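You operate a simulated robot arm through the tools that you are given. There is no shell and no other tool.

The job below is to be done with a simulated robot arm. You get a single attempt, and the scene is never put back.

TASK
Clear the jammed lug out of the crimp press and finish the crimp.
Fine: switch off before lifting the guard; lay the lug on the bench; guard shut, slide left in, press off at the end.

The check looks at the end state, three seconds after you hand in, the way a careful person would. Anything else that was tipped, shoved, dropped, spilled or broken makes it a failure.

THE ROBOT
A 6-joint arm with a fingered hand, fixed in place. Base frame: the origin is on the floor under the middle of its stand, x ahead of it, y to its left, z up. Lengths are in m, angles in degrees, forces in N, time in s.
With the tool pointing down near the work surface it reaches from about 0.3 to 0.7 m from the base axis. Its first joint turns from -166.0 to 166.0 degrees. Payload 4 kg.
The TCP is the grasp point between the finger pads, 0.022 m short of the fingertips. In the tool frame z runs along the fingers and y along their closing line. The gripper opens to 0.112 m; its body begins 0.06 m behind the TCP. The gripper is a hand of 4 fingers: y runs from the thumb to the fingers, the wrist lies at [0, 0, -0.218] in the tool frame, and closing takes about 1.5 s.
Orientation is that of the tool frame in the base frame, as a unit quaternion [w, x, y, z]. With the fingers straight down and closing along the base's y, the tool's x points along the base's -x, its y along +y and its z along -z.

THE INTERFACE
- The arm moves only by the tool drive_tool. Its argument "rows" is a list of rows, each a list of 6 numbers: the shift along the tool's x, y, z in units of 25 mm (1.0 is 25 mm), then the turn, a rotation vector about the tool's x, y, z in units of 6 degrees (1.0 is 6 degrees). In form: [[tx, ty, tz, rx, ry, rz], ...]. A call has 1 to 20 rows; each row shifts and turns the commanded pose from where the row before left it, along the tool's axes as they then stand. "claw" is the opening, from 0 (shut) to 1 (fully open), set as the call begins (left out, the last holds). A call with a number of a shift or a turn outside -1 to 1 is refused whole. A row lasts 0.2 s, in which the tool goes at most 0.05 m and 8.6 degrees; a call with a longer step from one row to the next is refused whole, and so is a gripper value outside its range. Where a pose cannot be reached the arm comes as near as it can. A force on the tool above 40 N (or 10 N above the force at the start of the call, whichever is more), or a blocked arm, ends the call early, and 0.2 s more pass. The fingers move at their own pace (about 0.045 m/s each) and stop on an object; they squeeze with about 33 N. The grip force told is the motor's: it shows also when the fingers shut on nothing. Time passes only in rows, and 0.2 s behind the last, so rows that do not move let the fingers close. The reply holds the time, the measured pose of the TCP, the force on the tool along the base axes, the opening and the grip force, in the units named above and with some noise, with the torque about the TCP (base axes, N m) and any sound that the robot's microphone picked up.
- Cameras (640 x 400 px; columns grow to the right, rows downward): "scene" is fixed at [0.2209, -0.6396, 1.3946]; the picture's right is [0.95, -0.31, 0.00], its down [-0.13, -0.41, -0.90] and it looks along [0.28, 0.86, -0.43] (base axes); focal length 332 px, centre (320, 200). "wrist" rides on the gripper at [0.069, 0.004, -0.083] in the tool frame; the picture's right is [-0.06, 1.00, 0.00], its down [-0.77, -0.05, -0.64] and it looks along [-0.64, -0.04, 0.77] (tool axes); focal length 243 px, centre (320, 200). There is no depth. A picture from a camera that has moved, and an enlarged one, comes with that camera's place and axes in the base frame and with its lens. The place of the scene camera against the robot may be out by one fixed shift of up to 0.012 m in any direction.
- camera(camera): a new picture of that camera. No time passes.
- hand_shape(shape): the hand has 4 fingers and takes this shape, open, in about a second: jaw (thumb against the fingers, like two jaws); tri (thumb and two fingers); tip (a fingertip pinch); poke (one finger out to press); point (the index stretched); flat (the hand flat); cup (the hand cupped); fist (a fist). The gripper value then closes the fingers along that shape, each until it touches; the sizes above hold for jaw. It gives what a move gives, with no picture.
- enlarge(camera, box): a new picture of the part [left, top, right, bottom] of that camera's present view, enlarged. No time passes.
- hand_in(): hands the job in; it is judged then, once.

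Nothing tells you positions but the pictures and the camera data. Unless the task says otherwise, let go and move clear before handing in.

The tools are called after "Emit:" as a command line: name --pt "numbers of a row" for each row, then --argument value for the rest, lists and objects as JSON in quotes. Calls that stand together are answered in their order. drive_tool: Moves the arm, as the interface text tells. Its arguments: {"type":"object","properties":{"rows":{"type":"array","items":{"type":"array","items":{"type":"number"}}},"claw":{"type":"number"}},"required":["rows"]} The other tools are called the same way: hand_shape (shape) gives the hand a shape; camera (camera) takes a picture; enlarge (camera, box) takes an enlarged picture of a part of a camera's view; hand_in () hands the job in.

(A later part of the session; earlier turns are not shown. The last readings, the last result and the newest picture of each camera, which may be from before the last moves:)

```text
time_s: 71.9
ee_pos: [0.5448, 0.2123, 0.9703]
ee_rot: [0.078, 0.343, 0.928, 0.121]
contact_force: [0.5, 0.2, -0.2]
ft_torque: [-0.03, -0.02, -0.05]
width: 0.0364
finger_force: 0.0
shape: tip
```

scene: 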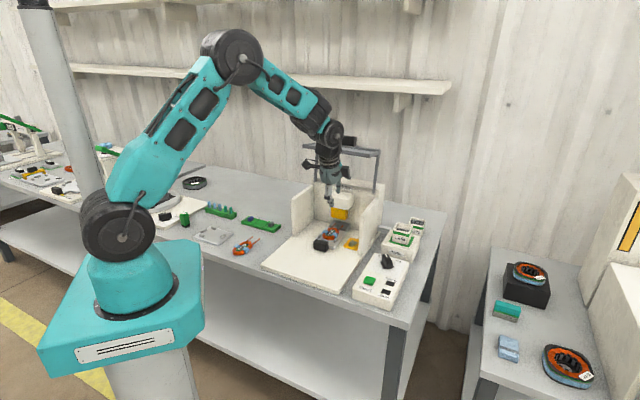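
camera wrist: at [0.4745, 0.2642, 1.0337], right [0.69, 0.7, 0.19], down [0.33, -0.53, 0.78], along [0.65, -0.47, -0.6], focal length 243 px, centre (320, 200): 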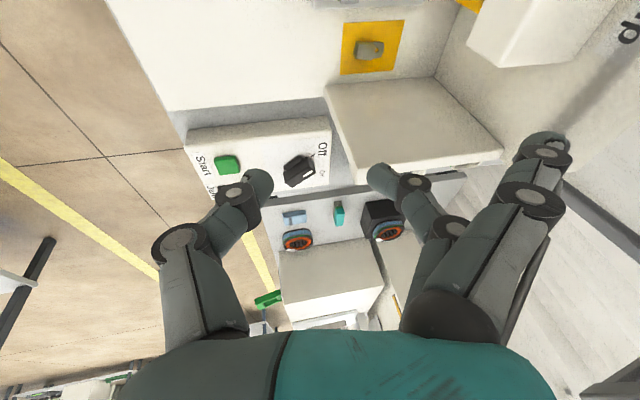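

The space between ram and wall is too narrow for the spread outer fingers of the pinch. A better way is to draw the lug forward with one finger to the open base plate and pick it there; I'll look at the poke shape for that.

Emit:
hand_shape --shape "poke"

Emit:
camera --camera "wrist"

Emit:
enlarge --camera "scene" --box '[280, 130, 400, 260]'

```text
time_s: 72.8
ee_pos: [0.5433, 0.2117, 0.969]
ee_rot: [0.08, 0.342, 0.929, 0.12]
contact_force: [-0.5, -0.4, 1.2]
ft_torque: [0.0, -0.01, -0.02]
width: 0.0
finger_force: 0.0
shape: poke
```

```text
taken
camera wrist: at [0.4756, 0.2477, 1.0449], right [0.66, 0.69, 0.28], down [0.4, -0.65, 0.65], along [0.63, -0.32, -0.71], focal length 243 px, centre (320, 200)
```

wrist: 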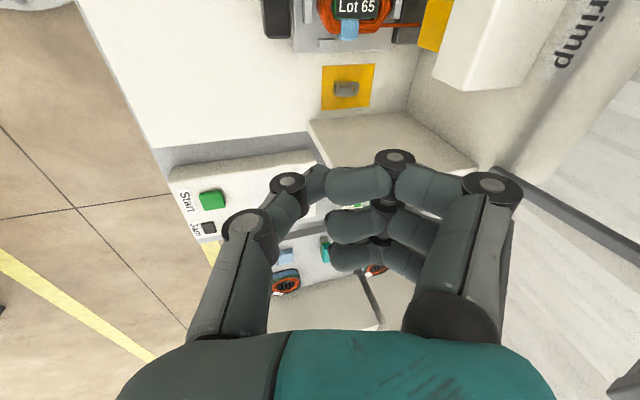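

```text
3.08 times, centred on (340, 195) of scene
camera zoom: at [0.2209, -0.6396, 1.3946], right [0.95, -0.31, 0.0], down [-0.13, -0.41, -0.9], along [0.28, 0.86, -0.43], focal length 1022 px, centre (258, 215)
```

zoom: 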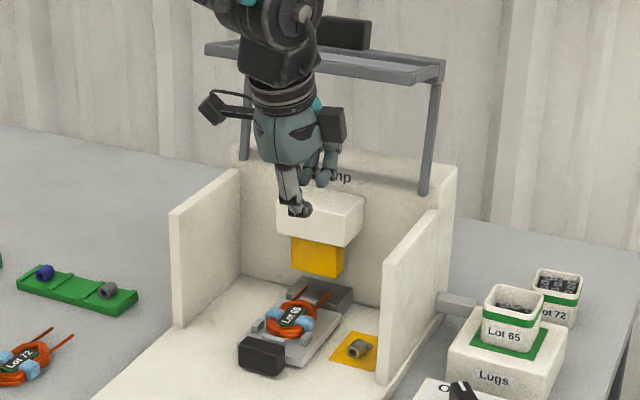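

Poke curls most fingers; I'll check the point shape (index stretched), which may give a longer single finger.

Emit:
hand_shape --shape "point"

Emit:
camera --camera "wrist"

Emit:
enlarge --camera "scene" --box '[290, 130, 370, 210]'

```text
time_s: 73.7
ee_pos: [0.5445, 0.2142, 0.969]
ee_rot: [0.079, 0.342, 0.929, 0.12]
contact_force: [-0.6, 0.2, 1.3]
ft_torque: [-0.01, 0.0, -0.02]
width: 0.1062
finger_force: 0.0
shape: point
```

```text
taken
camera wrist: at [0.4756, 0.2477, 1.0449], right [0.66, 0.69, 0.28], down [0.4, -0.65, 0.65], along [0.63, -0.32, -0.71], focal length 243 px, centre (320, 200)
```

wrist: 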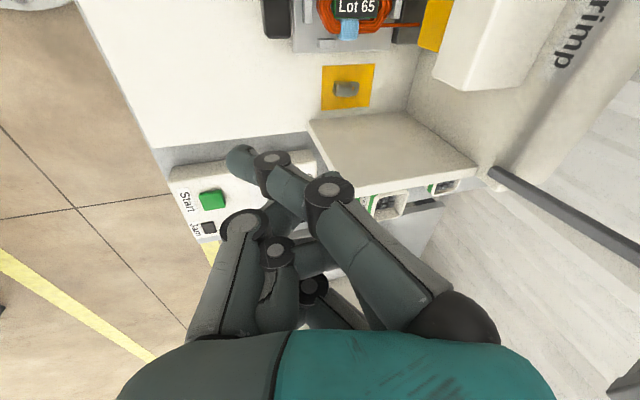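

```text
5.00 times, centred on (330, 170) of scene
camera zoom: at [0.2209, -0.6396, 1.3946], right [0.95, -0.31, 0.0], down [-0.13, -0.41, -0.9], along [0.28, 0.86, -0.43], focal length 1661 px, centre (270, 350)
```

zoom: 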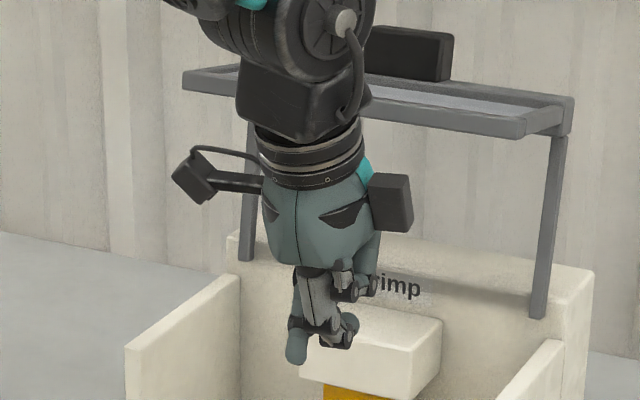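

The stretched index appears partly flexed, perhaps by the held gripper value. I'll set the opening to full to see the shape properly.

Emit:
drive_tool --pt "0 0 0 0 0 0" --pt "0 0 0 0 0 0" --pt "0 0 0 0 0 0" --pt "0 0 0 0 0 0" --pt "0 0 0 0 0 0" --pt "0 0 0 0 0 0" --claw 1

Emit:
camera --camera "wrist"

Emit:
enlarge --camera "scene" --box '[290, 130, 370, 210]'

```text
time_s: 75.1
ee_pos: [0.5437, 0.2126, 0.969]
ee_rot: [0.079, 0.342, 0.929, 0.119]
contact_force: [0.4, -0.2, -0.4]
ft_torque: [0.0, -0.01, -0.01]
width: 0.1058
finger_force: 0.0
shape: point
```

```text
taken
camera wrist: at [0.4756, 0.2477, 1.0449], right [0.66, 0.69, 0.28], down [0.4, -0.65, 0.65], along [0.63, -0.32, -0.71], focal length 243 px, centre (320, 200)
```

wrist: 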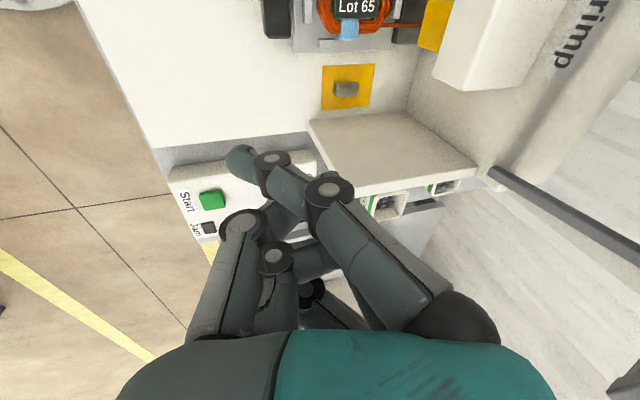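

```text
5.00 times, centred on (330, 170) of scene
camera zoom: at [0.2209, -0.6396, 1.3946], right [0.95, -0.31, 0.0], down [-0.13, -0.41, -0.9], along [0.28, 0.86, -0.43], focal length 1661 px, centre (270, 350)
```

zoom: 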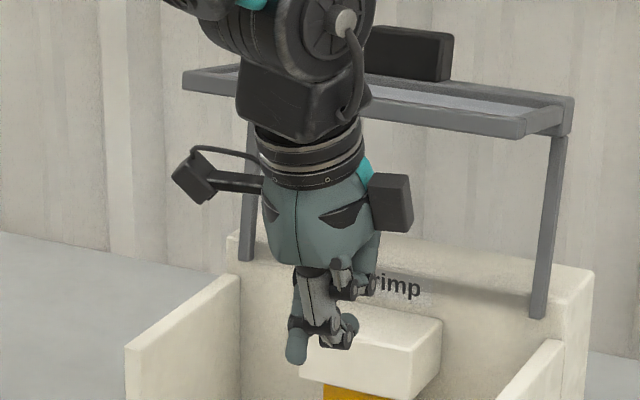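

Neither shape gives a slender straight finger. I'll look at the flat shape, which might give a thin paddle I can lower edge-on behind the lug.

Emit:
hand_shape --shape "flat"

Emit:
camera --camera "wrist"

Emit:
enlarge --camera "scene" --box '[290, 130, 370, 210]'

```text
time_s: 76.0
ee_pos: [0.5439, 0.2127, 0.9683]
ee_rot: [0.079, 0.342, 0.929, 0.12]
contact_force: [-0.1, -0.1, 0.2]
ft_torque: [0.01, -0.01, 0.03]
width: 0.1057
finger_force: 0.2
shape: flat
```

```text
taken
camera wrist: at [0.4756, 0.2477, 1.0449], right [0.66, 0.69, 0.28], down [0.4, -0.65, 0.65], along [0.63, -0.32, -0.71], focal length 243 px, centre (320, 200)
```

wrist: 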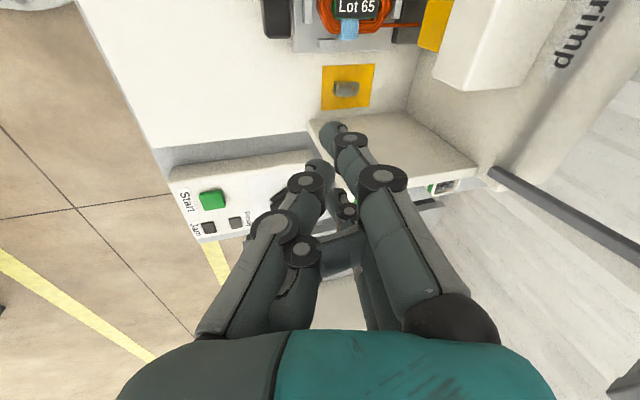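

```text
5.00 times, centred on (330, 170) of scene
camera zoom: at [0.2209, -0.6396, 1.3946], right [0.95, -0.31, 0.0], down [-0.13, -0.41, -0.9], along [0.28, 0.86, -0.43], focal length 1661 px, centre (270, 350)
```

zoom: 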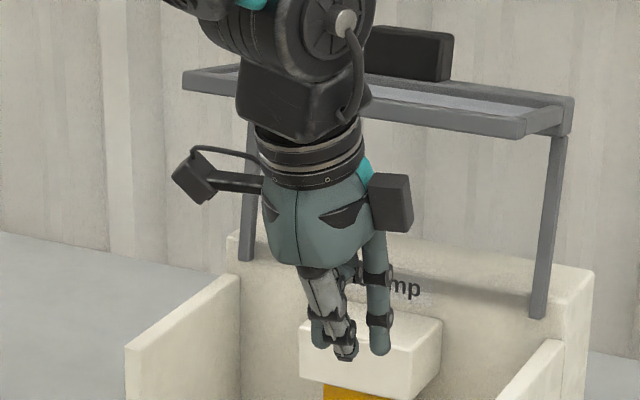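

Possibly still settling; I'll wait a moment and look again.

Emit:
drive_tool --pt "0 0 0 0 0 0" --pt "0 0 0 0 0 0" --pt "0 0 0 0 0 0"

Emit:
enlarge --camera "wrist" --box '[180, 90, 520, 340]'

Emit:
enlarge --camera "scene" --box '[300, 150, 350, 210]'

```text
time_s: 76.8
ee_pos: [0.5432, 0.2118, 0.9696]
ee_rot: [0.079, 0.343, 0.928, 0.12]
contact_force: [0.3, 0.9, -0.6]
ft_torque: [0.03, 0.02, 0.0]
width: 0.1058
finger_force: 0.1
shape: flat
```

```text
1.60 times, centred on (350, 215) of wrist
camera zoom: at [0.4756, 0.2477, 1.0449], right [0.66, 0.69, 0.28], down [0.4, -0.65, 0.65], along [0.63, -0.32, -0.71], focal length 388 px, centre (272, 176)
```

zoom: 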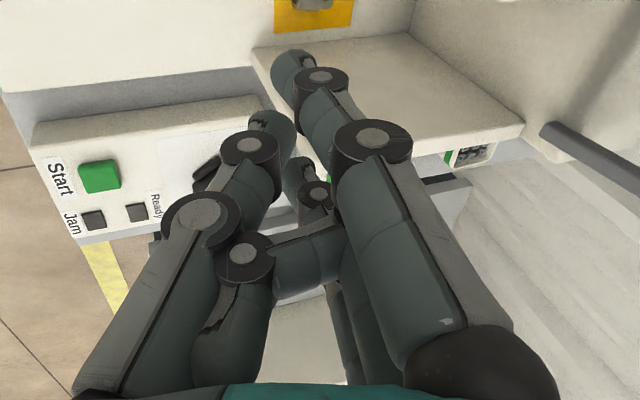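

```text
6.67 times, centred on (325, 180) of scene
camera zoom: at [0.2209, -0.6396, 1.3946], right [0.95, -0.31, 0.0], down [-0.13, -0.41, -0.9], along [0.28, 0.86, -0.43], focal length 2214 px, centre (287, 333)
```

zoom: 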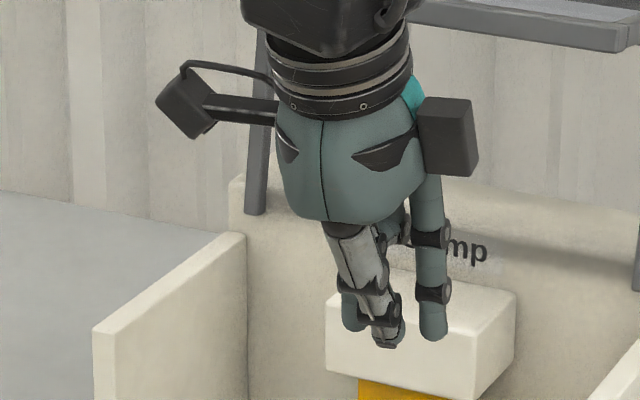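

Flat keeps the thumb and two fingers straight, not thin enough. I'll check poke again with the gripper value at full, since the held value may have been flexing it.

Emit:
hand_shape --shape "poke"

Emit:
drive_tool --pt "0 0 0 0 0 0" --pt "0 0 0 0 0 0" --pt "0 0 0 0 0 0" --pt "0 0 0 0 0 0" --claw 1

Emit:
enlarge --camera "wrist" --box '[180, 90, 520, 340]'

Emit:
enlarge --camera "scene" --box '[300, 150, 350, 210]'

```text
time_s: 77.7
ee_pos: [0.5439, 0.2139, 0.9688]
ee_rot: [0.078, 0.343, 0.929, 0.119]
contact_force: [0.7, 0.2, 1.0]
ft_torque: [0.04, 0.0, 0.0]
width: 0.0
finger_force: 0.1
shape: poke
```

```text
time_s: 78.7
ee_pos: [0.5449, 0.2124, 0.9692]
ee_rot: [0.079, 0.341, 0.929, 0.121]
contact_force: [0.0, -0.8, -0.6]
ft_torque: [-0.02, -0.01, -0.03]
width: 0.0
finger_force: 0.1
shape: poke
```

```text
1.60 times, centred on (350, 215) of wrist
camera zoom: at [0.4756, 0.2477, 1.0449], right [0.66, 0.69, 0.28], down [0.4, -0.65, 0.65], along [0.63, -0.32, -0.71], focal length 388 px, centre (272, 176)
```

zoom: 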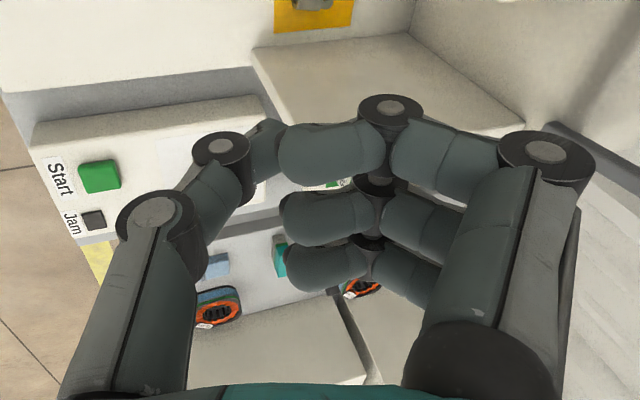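

```text
6.67 times, centred on (325, 180) of scene
camera zoom: at [0.2209, -0.6396, 1.3946], right [0.95, -0.31, 0.0], down [-0.13, -0.41, -0.9], along [0.28, 0.86, -0.43], focal length 2214 px, centre (287, 333)
```

zoom: 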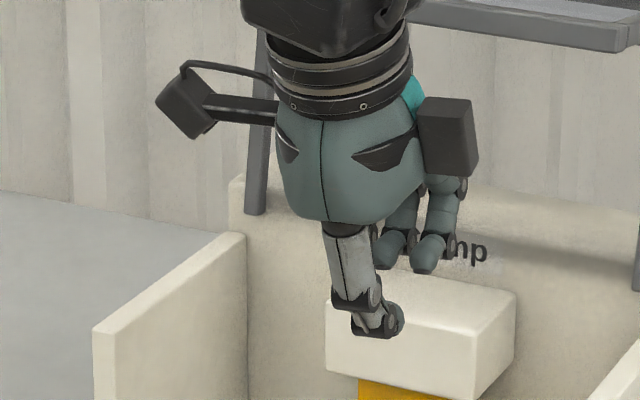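

In poke the fingers curl up and the thumb sticks out about 4 cm beyond them: a slender digit. I'll use the thumb to hook behind the lug's barrel and draw it forward along the base plate to open space, with the hand yawed to 30° so it fits between ram and wall.

Emit:
drive_tool --pt "0 0 0 0 0 -0.985" --pt "0 0 0 0 0 -0.985" --pt "0 0 0 0 0 -0.985" --pt "0 0 0 0 0 -0.985" --pt "0 0 0 0 0 -0.985" --pt "0 0 0 0 0 -0.985" --pt "0 0 0 0 0 -0.985" --pt "0 0 0 0 0 -0.985" --pt "0 0 0 0 0 -0.985" --pt "0 0 0 0 0 -0.985" --pt "0 0 0 0 0 -0.985" --pt "0 0 0 0 0 -0.985" --pt "0 0 0 0 0 0"

Emit:
camera --camera "wrist"

```text
time_s: 81.5
ee_pos: [0.5444, 0.2134, 0.9694]
ee_rot: [0.133, -0.261, 0.955, 0.052]
contact_force: [0.2, 0.1, 0.2]
ft_torque: [-0.02, -0.01, 0.01]
width: 0.0
finger_force: 0.1
shape: poke
```

```text
taken
camera wrist: at [0.4656, 0.1692, 1.0288], right [-0.46, 0.89, 0.05], down [0.51, 0.22, 0.83], along [0.73, 0.4, -0.56], focal length 243 px, centre (320, 200)
```

wrist: 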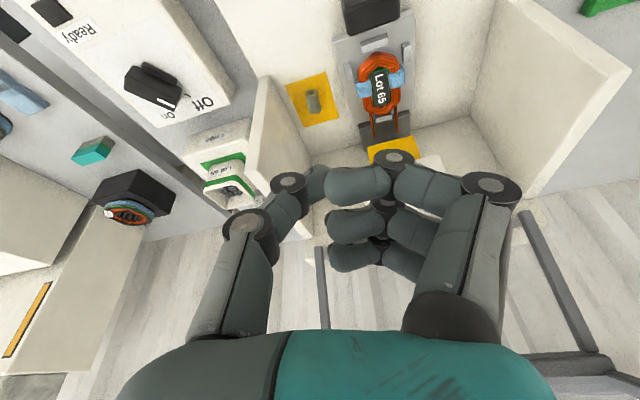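

I'll enlarge this view for another fix on the lug, slide edge and wall.

Emit:
enlarge --camera "wrist" --box '[250, 50, 430, 190]'

```text
2.86 times, centred on (340, 120) of wrist
camera zoom: at [0.4656, 0.1692, 1.0288], right [-0.46, 0.89, 0.05], down [0.51, 0.22, 0.83], along [0.73, 0.4, -0.56], focal length 693 px, centre (263, 429)
```

zoom: 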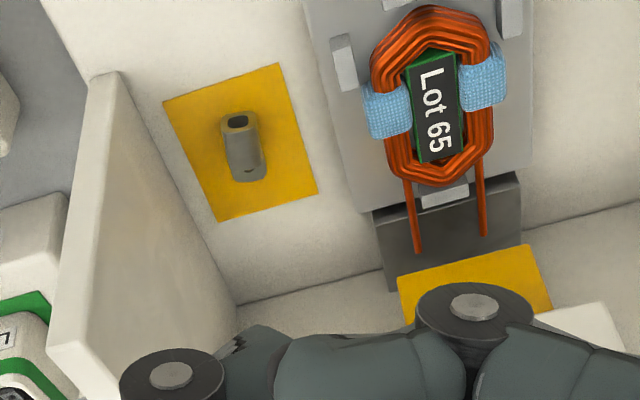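

All three views agree the lug is at u≈0.263, v≈0.633 with the pad at z≈0.735. I'll trim the yaw slightly and move to the front of the opening at a low height.

Emit:
drive_tool --pt "0 0 0 0 0 0.62" --pt "0 0 0 0 0 0.62" --pt "0 0 0 0 0 0"

```text
time_s: 82.3
ee_pos: [0.5441, 0.2135, 0.9693]
ee_rot: [0.129, -0.197, 0.97, 0.062]
contact_force: [-0.4, 0.5, -0.2]
ft_torque: [-0.01, 0.01, 0.01]
width: 0.0001
finger_force: 0.1
shape: poke
```

Now moving down in front of the opening, thumb above the lug's height.

Emit:
drive_tool --pt "0.211 -0.203 0.932 0 0 0" --pt "0.211 -0.203 0.932 0 0 0" --pt "0.211 -0.203 0.932 0 0 0" --pt "0.211 -0.203 0.932 0 0 0" --pt "0.211 -0.203 0.932 0 0 0" --pt "0.211 -0.203 0.932 0 0 0" --pt "0.211 -0.203 0.932 0 0 0" --pt "0 0 0 0 0 0"

Emit:
camera --camera "wrist"

Emit:
enlarge --camera "scene" --box '[280, 160, 390, 270]'

```text
time_s: 84.1
ee_pos: [0.5636, 0.193, 0.8001]
ee_rot: [0.131, -0.197, 0.97, 0.061]
contact_force: [0.0, -0.5, 0.4]
ft_torque: [0.05, -0.01, 0.01]
width: 0.0
finger_force: 0.1
shape: poke
```

```text
taken
camera wrist: at [0.4813, 0.1586, 0.8602], right [-0.34, 0.94, 0.08], down [0.55, 0.13, 0.82], along [0.76, 0.33, -0.56], focal length 243 px, centre (320, 200)
```

wrist: 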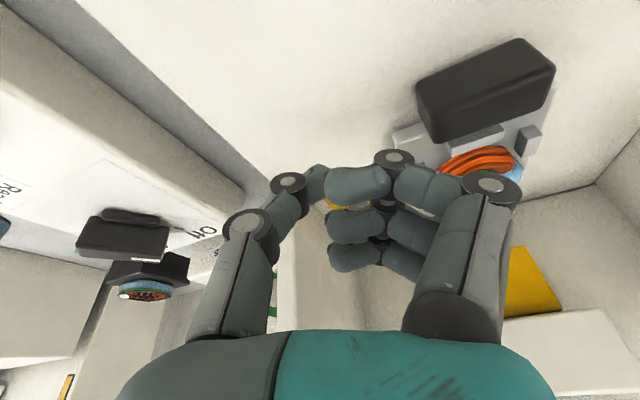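

```text
3.64 times, centred on (335, 215) of scene
camera zoom: at [0.2209, -0.6396, 1.3946], right [0.95, -0.31, 0.0], down [-0.13, -0.41, -0.9], along [0.28, 0.86, -0.43], focal length 1208 px, centre (266, 146)
```

zoom: 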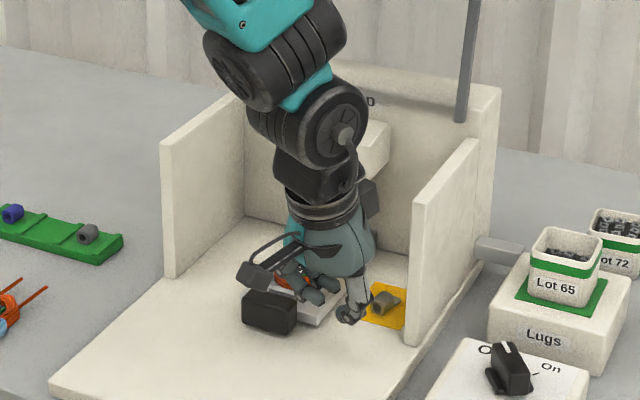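

The thumb hangs in front of the lug. I'll advance above the lug toward its rear in two steps, watching for contact.

Emit:
drive_tool --pt "-0.76 0.317 0.349 0 0 0" --pt "-0.76 0.317 0.349 0 0 0" --pt "-0.76 0.317 0.349 0 0 0" --pt "0 0 0 0 0 0"

Emit:
enlarge --camera "scene" --box '[300, 190, 380, 260]'

Emit:
camera --camera "wrist"

```text
time_s: 85.1
ee_pos: [0.6093, 0.2411, 0.791]
ee_rot: [0.13, -0.196, 0.97, 0.06]
contact_force: [-1.0, 0.0, 0.4]
ft_torque: [0.0, -0.04, -0.05]
width: 0.0002
finger_force: 0.1
shape: poke
```

```text
5.71 times, centred on (340, 225) of scene
camera zoom: at [0.2209, -0.6396, 1.3946], right [0.95, -0.31, 0.0], down [-0.13, -0.41, -0.9], along [0.28, 0.86, -0.43], focal length 1898 px, centre (206, 57)
```

zoom: 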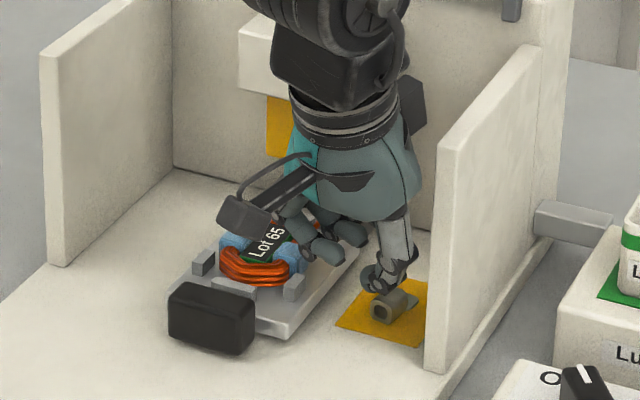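

```text
taken
camera wrist: at [0.5278, 0.2055, 0.8522], right [-0.34, 0.94, 0.08], down [0.55, 0.13, 0.82], along [0.76, 0.33, -0.56], focal length 243 px, centre (320, 200)
```

wrist: 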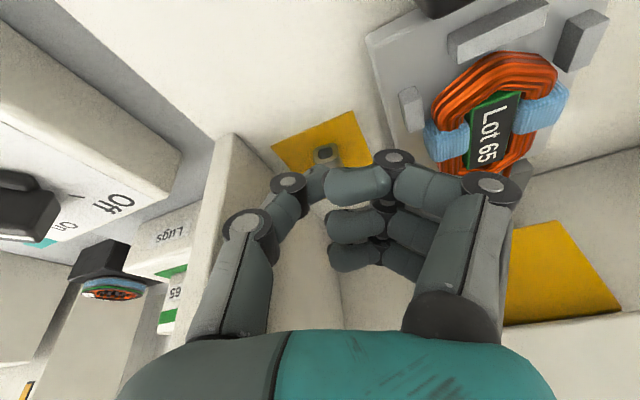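

Still free. Continuing to just behind the barrel.

Emit:
drive_tool --pt "-0.76 0.317 0.3 0 0 0" --pt "-0.76 0.317 0.3 0 0 0" --pt "0 0 0 0 0 0"

Emit:
enlarge --camera "scene" --box '[310, 200, 370, 250]'

Emit:
camera --camera "wrist"

```text
time_s: 85.9
ee_pos: [0.641, 0.2724, 0.7904]
ee_rot: [0.13, -0.198, 0.97, 0.061]
contact_force: [-0.4, -0.6, 0.7]
ft_torque: [-0.01, 0.02, -0.02]
width: 0.0
finger_force: 0.1
shape: poke
```

```text
8.00 times, centred on (340, 225) of scene
camera zoom: at [0.2209, -0.6396, 1.3946], right [0.95, -0.31, 0.0], down [-0.13, -0.41, -0.9], along [0.28, 0.86, -0.43], focal length 2657 px, centre (160, 0)
```

zoom: 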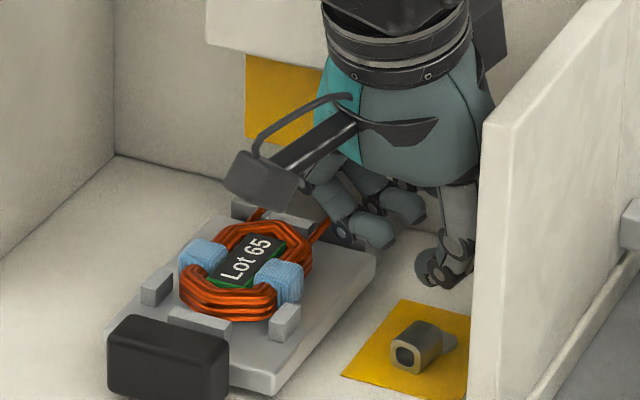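

```text
taken
camera wrist: at [0.559, 0.2369, 0.8496], right [-0.34, 0.94, 0.08], down [0.55, 0.13, 0.82], along [0.76, 0.33, -0.56], focal length 243 px, centre (320, 200)
```

wrist: 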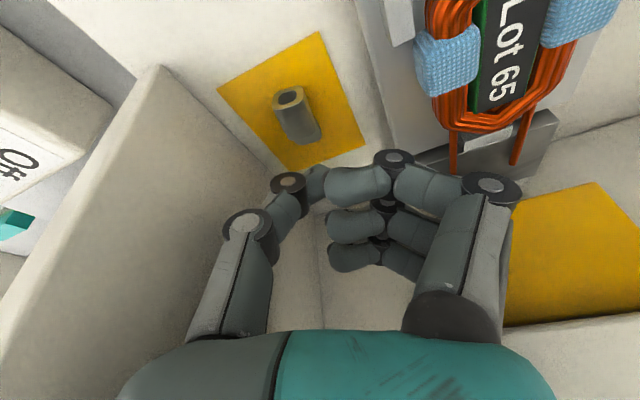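

The thumb is now above the tongue just behind the barrel, with nothing touching. I'll ease back 4 mm more and lower onto the tongue gently.

Emit:
drive_tool --pt "-0.142 0.058 0.045 0 0 0" --pt "0.077 -0.019 0.269 0 0 0" --pt "0.077 -0.019 0.269 0 0 0" --pt "0.077 -0.019 0.269 0 0 0" --pt "0 0 0 0 0 0"

Emit:
enlarge --camera "scene" --box '[310, 200, 370, 250]'

Emit:
enlarge --camera "wrist" --box '[220, 60, 420, 220]'

```text
time_s: 87.1
ee_pos: [0.6432, 0.2753, 0.7694]
ee_rot: [0.129, -0.197, 0.97, 0.061]
contact_force: [0.2, -0.2, -0.5]
ft_torque: [0.01, 0.01, 0.0]
width: 0.0
finger_force: 0.1
shape: poke
```

```text
8.00 times, centred on (340, 225) of scene
camera zoom: at [0.2209, -0.6396, 1.3946], right [0.95, -0.31, 0.0], down [-0.13, -0.41, -0.9], along [0.28, 0.86, -0.43], focal length 2657 px, centre (160, 0)
```

zoom: 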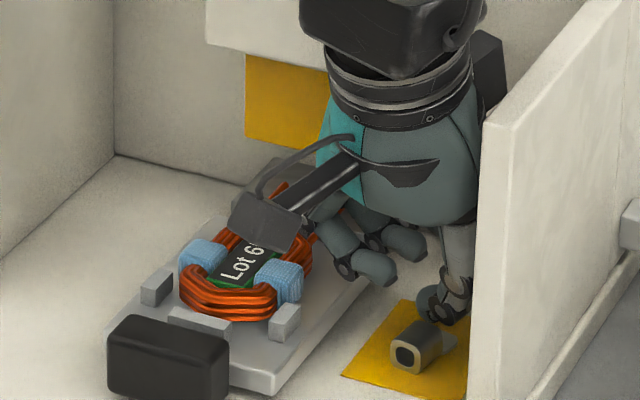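

```text
2.50 times, centred on (320, 140) of wrist
camera zoom: at [0.5618, 0.2397, 0.8286], right [-0.34, 0.94, 0.08], down [0.55, 0.13, 0.82], along [0.76, 0.33, -0.56], focal length 606 px, centre (320, 350)
```

zoom: 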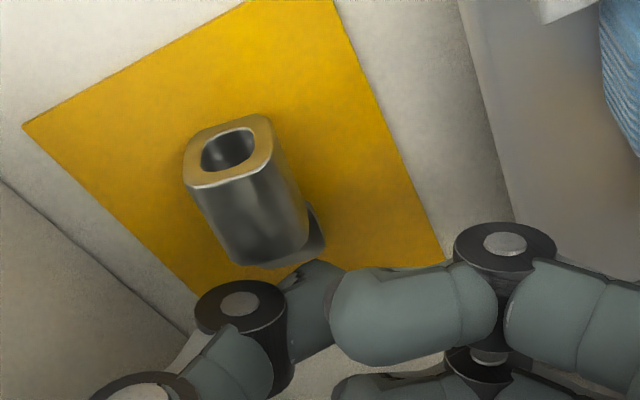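

The thumb tip sits right behind the barrel at about its top height. Lowering a few more millimetres.

Emit:
drive_tool --pt "0.033 -0.008 0.115 0 0 0" --pt "0.033 -0.008 0.115 0 0 0" --pt "0 0 0 0 0 0"

Emit:
enlarge --camera "wrist" --box '[220, 60, 420, 220]'

Emit:
enlarge --camera "scene" --box '[345, 220, 375, 250]'

```text
time_s: 87.9
ee_pos: [0.6444, 0.2742, 0.7633]
ee_rot: [0.13, -0.196, 0.97, 0.061]
contact_force: [-1.4, -0.5, 6.7]
ft_torque: [0.03, -0.01, -0.01]
width: 0.0
finger_force: 0.0
shape: poke
```

```text
2.50 times, centred on (320, 140) of wrist
camera zoom: at [0.562, 0.2396, 0.823], right [-0.34, 0.94, 0.08], down [0.55, 0.13, 0.82], along [0.76, 0.33, -0.56], focal length 606 px, centre (320, 350)
```

zoom: 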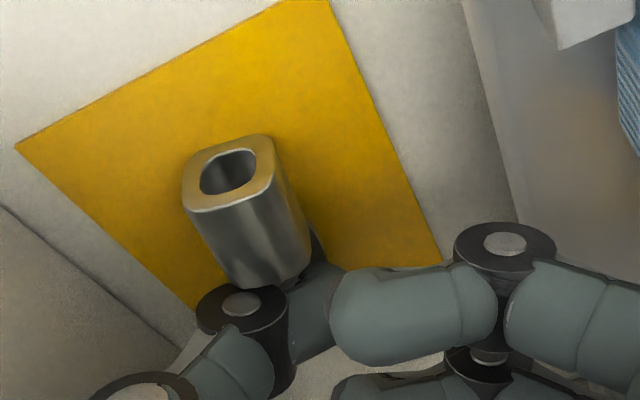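

```text
13.33 times, centred on (360, 235) of scene
camera zoom: at [0.2209, -0.6396, 1.3946], right [0.95, -0.31, 0.0], down [-0.13, -0.41, -0.9], along [0.28, 0.86, -0.43], focal length 4429 px, centre (-213, -267)
```

zoom: 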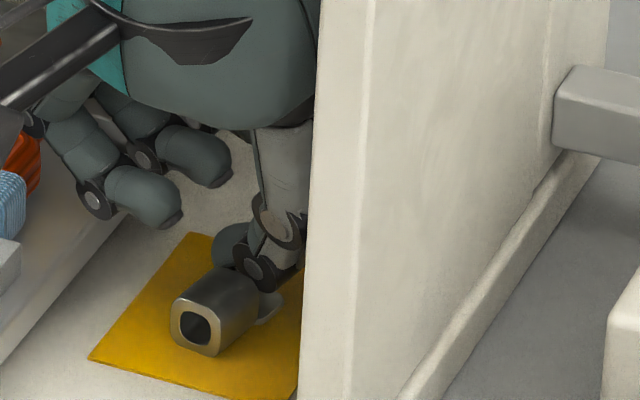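

Light contact (about 7 N) on the tongue behind the barrel. Now drawing the lug forward, slowly first.

Emit:
drive_tool --pt "0.178 -0.073 -0.056 0 0 0" --pt "0.178 -0.073 -0.056 0 0 0" --pt "0.178 -0.073 -0.056 0 0 0" --pt "0.178 -0.073 -0.056 0 0 0" --pt "0 0 0 0 0 0"

Emit:
enlarge --camera "scene" --box '[335, 215, 375, 255]'

Emit:
enlarge --camera "wrist" --box '[220, 60, 420, 220]'

```text
time_s: 89.1
ee_pos: [0.6285, 0.2596, 0.7618]
ee_rot: [0.13, -0.197, 0.97, 0.062]
contact_force: [1.2, 1.7, 2.4]
ft_torque: [0.01, -0.04, -0.01]
width: 0.0002
finger_force: 0.1
shape: poke
```

```text
10.00 times, centred on (355, 235) of scene
camera zoom: at [0.2209, -0.6396, 1.3946], right [0.95, -0.31, 0.0], down [-0.13, -0.41, -0.9], along [0.28, 0.86, -0.43], focal length 3322 px, centre (-30, -150)
```

zoom: 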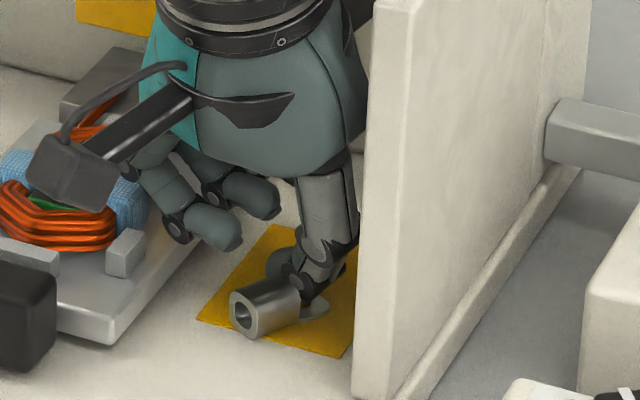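

```text
2.50 times, centred on (320, 140) of wrist
camera zoom: at [0.547, 0.2251, 0.8224], right [-0.34, 0.94, 0.08], down [0.55, 0.13, 0.82], along [0.76, 0.33, -0.56], focal length 606 px, centre (320, 350)
```

zoom: 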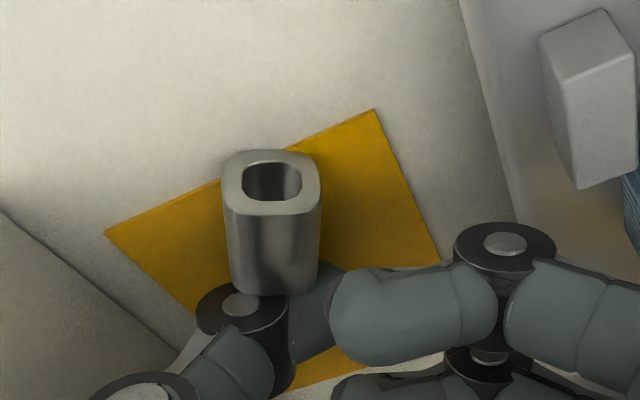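

The lug follows the thumb. Continuing the pull out past the wall fronts.

Emit:
drive_tool --pt "0.355 -0.146 -0.112 0 0 0" --pt "0.355 -0.146 -0.112 0 0 0" --pt "0.355 -0.146 -0.112 0 0 0" --pt "0.355 -0.146 -0.112 0 0 0" --pt "0.355 -0.146 -0.112 0 0 0" --pt "0 0 0 0 0 0"

Emit:
enlarge --camera "scene" --box '[310, 210, 370, 270]'

Emit:
enlarge --camera "wrist" --box '[220, 60, 420, 220]'

```text
time_s: 90.5
ee_pos: [0.5934, 0.225, 0.7629]
ee_rot: [0.13, -0.196, 0.97, 0.061]
contact_force: [0.1, -0.8, -0.1]
ft_torque: [-0.01, 0.01, -0.03]
width: 0.0
finger_force: 0.0
shape: poke
```

```text
6.67 times, centred on (340, 240) of scene
camera zoom: at [0.2209, -0.6396, 1.3946], right [0.95, -0.31, 0.0], down [-0.13, -0.41, -0.9], along [0.28, 0.86, -0.43], focal length 2214 px, centre (187, -67)
```

zoom: 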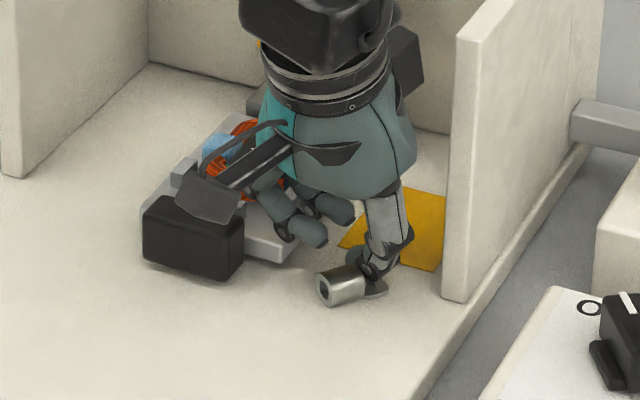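

```text
2.50 times, centred on (320, 140) of wrist
camera zoom: at [0.5112, 0.1901, 0.8227], right [-0.34, 0.94, 0.08], down [0.55, 0.13, 0.82], along [0.76, 0.33, -0.56], focal length 606 px, centre (320, 350)
```

zoom: 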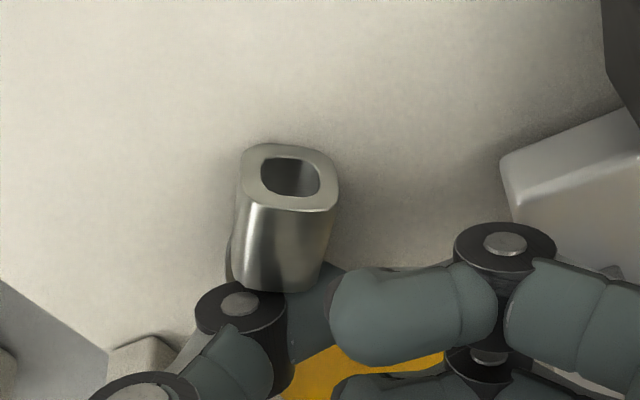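

The lug is sliding out nicely. Another 6 cm will bring it clear of the walls.

Emit:
drive_tool --pt "0.355 -0.146 -0.112 0 0 0" --pt "0.355 -0.146 -0.112 0 0 0" --pt "0.355 -0.146 -0.112 0 0 0" --pt "0.355 -0.146 -0.112 0 0 0" --pt "0.355 -0.146 -0.112 0 0 0" --pt "0.355 -0.146 -0.112 0 0 0" --pt "0 0 0 0 0 0"

Emit:
enlarge --camera "scene" --box '[300, 210, 380, 290]'

Emit:
enlarge --camera "wrist" --box '[220, 60, 420, 220]'

```text
time_s: 92.1
ee_pos: [0.5512, 0.1833, 0.762]
ee_rot: [0.13, -0.197, 0.97, 0.061]
contact_force: [0.9, 0.9, 5.1]
ft_torque: [0.02, -0.1, 0.0]
width: 0.0
finger_force: 0.0
shape: poke
```

```text
5.00 times, centred on (340, 250) of scene
camera zoom: at [0.2209, -0.6396, 1.3946], right [0.95, -0.31, 0.0], down [-0.13, -0.41, -0.9], along [0.28, 0.86, -0.43], focal length 1661 px, centre (220, -50)
```

zoom: 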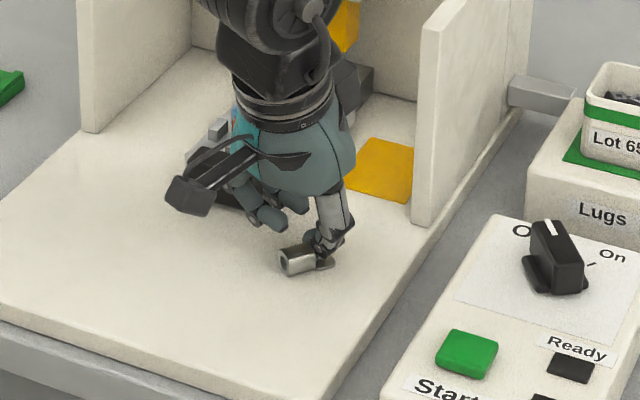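

```text
2.50 times, centred on (320, 140) of wrist
camera zoom: at [0.4688, 0.1481, 0.8227], right [-0.34, 0.94, 0.08], down [0.55, 0.13, 0.82], along [0.76, 0.33, -0.56], focal length 606 px, centre (320, 350)
```

zoom: 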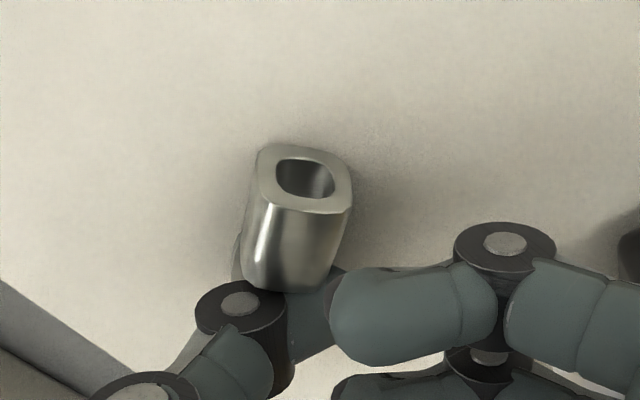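

The lug is now in the open on the base plate. I'll lift straight up and look down at it to plan the pick.

Emit:
drive_tool --pt "-0.264 0.066 -0.92 0 0 0" --pt "-0.264 0.066 -0.92 0 0 0" --pt "-0.264 0.066 -0.92 0 0 0" --pt "-0.264 0.066 -0.92 0 0 0" --pt "-0.264 0.066 -0.92 0 0 0" --pt "0 0 0 0 0 0"

Emit:
hand_shape --shape "tip"

Emit:
drive_tool --pt "0 0 0 0 0 0" --pt "0 0 0 0 0 0" --pt "0 0 0 0 0 0" --pt "0 0 0 0 0 0" --pt "0 0 0 0 0 0" --claw 0.4

Emit:
camera --camera "wrist"

Emit:
camera --camera "scene"

```text
time_s: 93.5
ee_pos: [0.5511, 0.1831, 0.8829]
ee_rot: [0.13, -0.196, 0.97, 0.061]
contact_force: [-0.2, -0.2, -0.5]
ft_torque: [0.01, 0.0, 0.01]
width: 0.0001
finger_force: 0.2
shape: poke
```

```text
time_s: 94.4
ee_pos: [0.5516, 0.1845, 0.883]
ee_rot: [0.13, -0.197, 0.97, 0.061]
contact_force: [-0.8, 0.1, -1.2]
ft_torque: [-0.01, 0.02, 0.01]
width: 0.1119
finger_force: 0.0
shape: tip
```

```text
time_s: 95.6
ee_pos: [0.5508, 0.1843, 0.8827]
ee_rot: [0.13, -0.196, 0.97, 0.06]
contact_force: [0.0, 0.4, 0.4]
ft_torque: [0.01, -0.01, 0.01]
width: 0.0455
finger_force: 0.0
shape: tip
```

```text
taken
camera wrist: at [0.4693, 0.1489, 0.9424], right [-0.34, 0.94, 0.08], down [0.55, 0.13, 0.82], along [0.76, 0.33, -0.56], focal length 243 px, centre (320, 200)
```

wrist: 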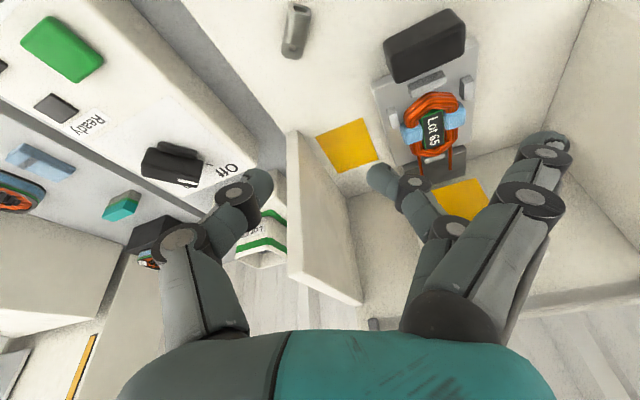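

```text
taken
```

scene: 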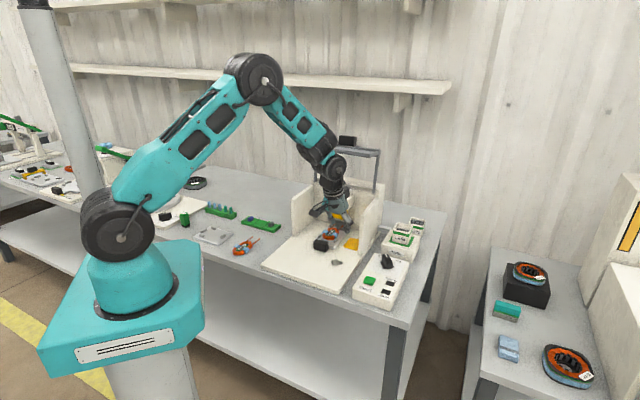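

Enlarging the lug from here to measure its position and heading.

Emit:
enlarge --camera "wrist" --box '[250, 0, 350, 80]'

Emit:
enlarge --camera "scene" --box '[315, 235, 365, 285]'

```text
5.00 times, centred on (300, 40) of wrist
camera zoom: at [0.4693, 0.1489, 0.9424], right [-0.34, 0.94, 0.08], down [0.55, 0.13, 0.82], along [0.76, 0.33, -0.56], focal length 1213 px, centre (420, 1000)
```

zoom: 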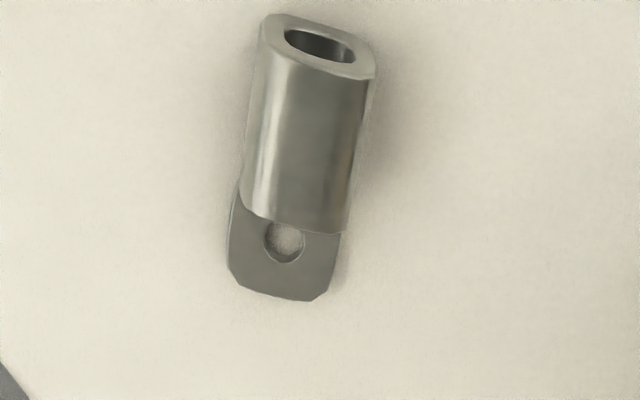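

```text
8.00 times, centred on (340, 260) of scene
camera zoom: at [0.2209, -0.6396, 1.3946], right [0.95, -0.31, 0.0], down [-0.13, -0.41, -0.9], along [0.28, 0.86, -0.43], focal length 2657 px, centre (160, -280)
```

zoom: 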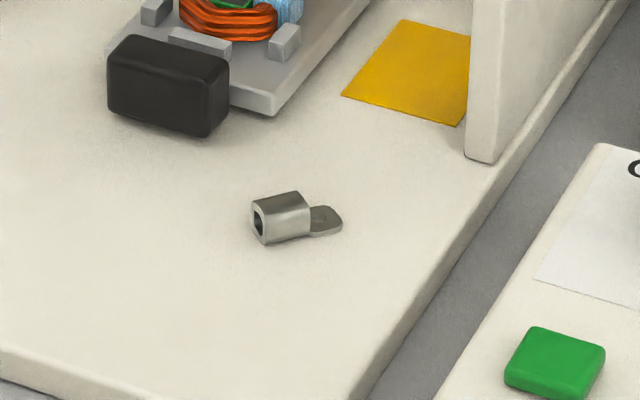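

The lug lies with its axis about 8° from base +x, barrel centre near (0.536, 0.175). I'll switch to the jaw shape, turn the hand vertical with closing across the barrel, and move above it.

Emit:
hand_shape --shape "jaw"

Emit:
drive_tool --pt "0 0 -0.2 0.222 0.889 0" --pt "0 0 -0.2 0.222 0.889 0" --pt "0 0 -0.2 0.222 0.889 0" --pt "0 0 0 0 0 0.833" --pt "0 0 0 0 0 0.833" --pt "0 0 0 0 0 0.833" --pt "0 0 0 0 0 0" --claw 0.4

Emit:
camera --camera "wrist"

```text
time_s: 96.5
ee_pos: [0.5526, 0.1834, 0.8823]
ee_rot: [0.13, -0.197, 0.97, 0.061]
contact_force: [0.0, 0.1, -0.1]
ft_torque: [0.02, 0.05, 0.01]
width: 0.112
finger_force: 0.1
shape: jaw
```

```text
time_s: 98.1
ee_pos: [0.5471, 0.1819, 0.8964]
ee_rot: [0.001, -0.069, 0.998, -0.001]
contact_force: [-0.4, 0.3, 0.0]
ft_torque: [-0.01, 0.02, -0.01]
width: 0.0453
finger_force: 0.0
shape: jaw
```

```text
taken
camera wrist: at [0.4792, 0.1773, 0.9792], right [-0.07, 1.0, 0.0], down [0.76, 0.06, 0.64], along [0.64, 0.05, -0.77], focal length 243 px, centre (320, 200)
```

wrist: 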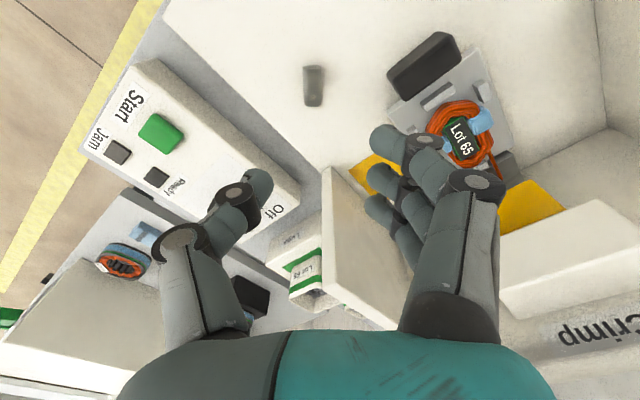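

The lug appears aligned with the hand. One enlarged look for the exact offset.

Emit:
enlarge --camera "wrist" --box '[265, 45, 365, 125]'

```text
5.00 times, centred on (315, 85) of wrist
camera zoom: at [0.4792, 0.1773, 0.9792], right [-0.07, 1.0, 0.0], down [0.76, 0.06, 0.64], along [0.64, 0.05, -0.77], focal length 1213 px, centre (345, 775)
```

zoom: 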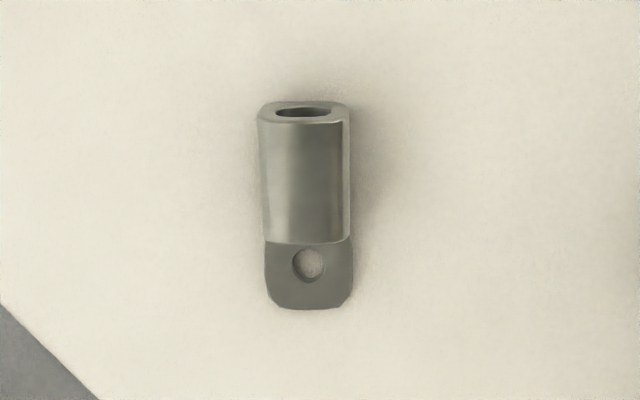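

Lug barrel centre confirmed at (0.536, 0.175), top z≈0.75. Descending around it.

Emit:
drive_tool --pt "0.24 -0.105 0.8 0 0 0" --pt "0.24 -0.105 0.8 0 0 0" --pt "0 0 0.8 0 0 0" --pt "0 0 0.8 0 0 0" --pt "0 0 0.8 0 0 0" --pt "0 0 0.6 0 0 0" --pt "0 0 0.4 0 0 0" --pt "0 0 0.25 0 0 0" --pt "0 0 0 0 0 0"

Emit:
enlarge --camera "wrist" --box '[220, 90, 420, 250]'

```text
time_s: 100.1
ee_pos: [0.5374, 0.1743, 0.766]
ee_rot: [0.001, -0.069, 0.998, -0.001]
contact_force: [0.1, 0.5, 0.5]
ft_torque: [-0.02, 0.0, 0.02]
width: 0.0455
finger_force: 0.1
shape: jaw
```

```text
2.50 times, centred on (320, 170) of wrist
camera zoom: at [0.468, 0.1697, 0.8481], right [-0.08, 1.0, 0.0], down [0.76, 0.06, 0.64], along [0.64, 0.05, -0.77], focal length 606 px, centre (320, 275)
```

zoom: 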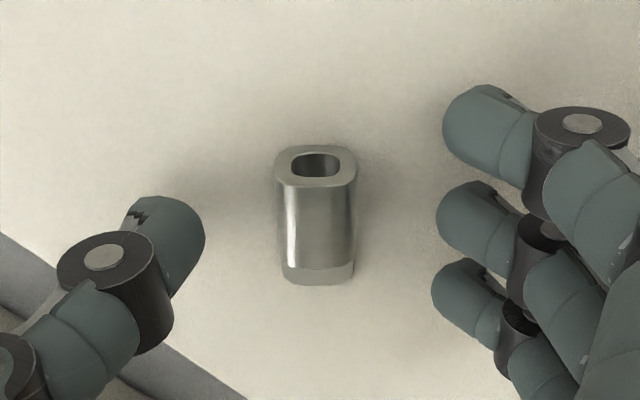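

Well centred. Lowering 4 mm and closing.

Emit:
drive_tool --pt "0 0 0.16 0 0 0" --pt "0 0 0 0 0 0"

Emit:
drive_tool --pt "0 0 0 0 0 0" --pt "0 0 0 0 0 0" --pt "0 0 0 0 0 0" --pt "0 0 0 0 0 0" --pt "0 0 0 0 0 0" --pt "0 0 0 0 0 0" --claw 0

Emit:
enlarge --camera "wrist" --box '[220, 90, 420, 250]'

```text
time_s: 100.7
ee_pos: [0.5373, 0.1752, 0.761]
ee_rot: [0.002, -0.07, 0.998, 0.0]
contact_force: [0.6, -0.2, -0.8]
ft_torque: [0.01, -0.01, 0.02]
width: 0.0455
finger_force: 0.1
shape: jaw
```

```text
time_s: 102.1
ee_pos: [0.5375, 0.1735, 0.7629]
ee_rot: [0.001, -0.069, 0.998, -0.002]
contact_force: [0.6, -3.0, 10.0]
ft_torque: [0.09, -0.06, 0.03]
width: 0.0045
finger_force: 33.0
shape: jaw
```

```text
2.50 times, centred on (320, 170) of wrist
camera zoom: at [0.4682, 0.1697, 0.8447], right [-0.07, 1.0, 0.0], down [0.76, 0.06, 0.64], along [0.64, 0.05, -0.76], focal length 606 px, centre (320, 275)
```

zoom: 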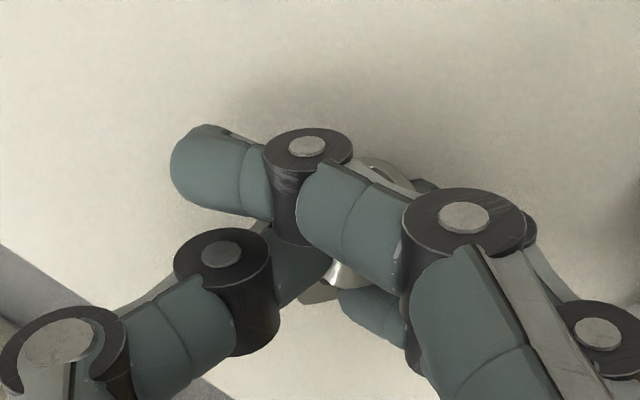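

The index closed past the lug and the lug seems to have turned within the fingers. I'll lift slightly and see whether it is held.

Emit:
drive_tool --pt "0 0 -0.4 0 0 0" --pt "0 0 -0.4 0 0 0" --pt "0 0 -0.4 0 0 0" --pt "0 0 0 0 0 0"

Emit:
enlarge --camera "scene" --box '[315, 225, 365, 275]'

Emit:
enlarge --camera "wrist" --box '[220, 90, 420, 250]'

```text
time_s: 103.1
ee_pos: [0.5385, 0.1743, 0.7913]
ee_rot: [0.001, -0.069, 0.998, -0.001]
contact_force: [0.3, 0.0, 0.0]
ft_torque: [0.01, 0.03, -0.03]
width: 0.0039
finger_force: 33.2
shape: jaw
```

```text
8.00 times, centred on (340, 250) of scene
camera zoom: at [0.2209, -0.6396, 1.3946], right [0.95, -0.31, 0.0], down [-0.13, -0.41, -0.9], along [0.28, 0.86, -0.43], focal length 2657 px, centre (160, -200)
```

zoom: 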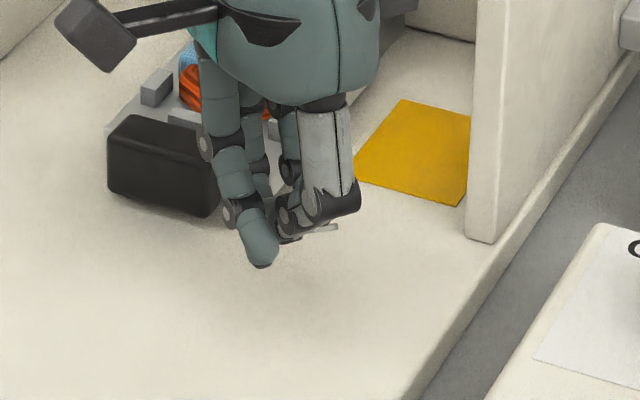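

```text
2.50 times, centred on (320, 170) of wrist
camera zoom: at [0.4686, 0.1699, 0.8742], right [-0.08, 1.0, 0.0], down [0.76, 0.06, 0.64], along [0.64, 0.05, -0.77], focal length 606 px, centre (320, 275)
```

zoom: 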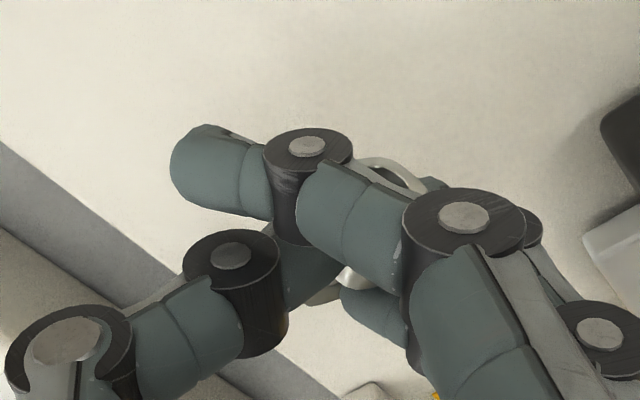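

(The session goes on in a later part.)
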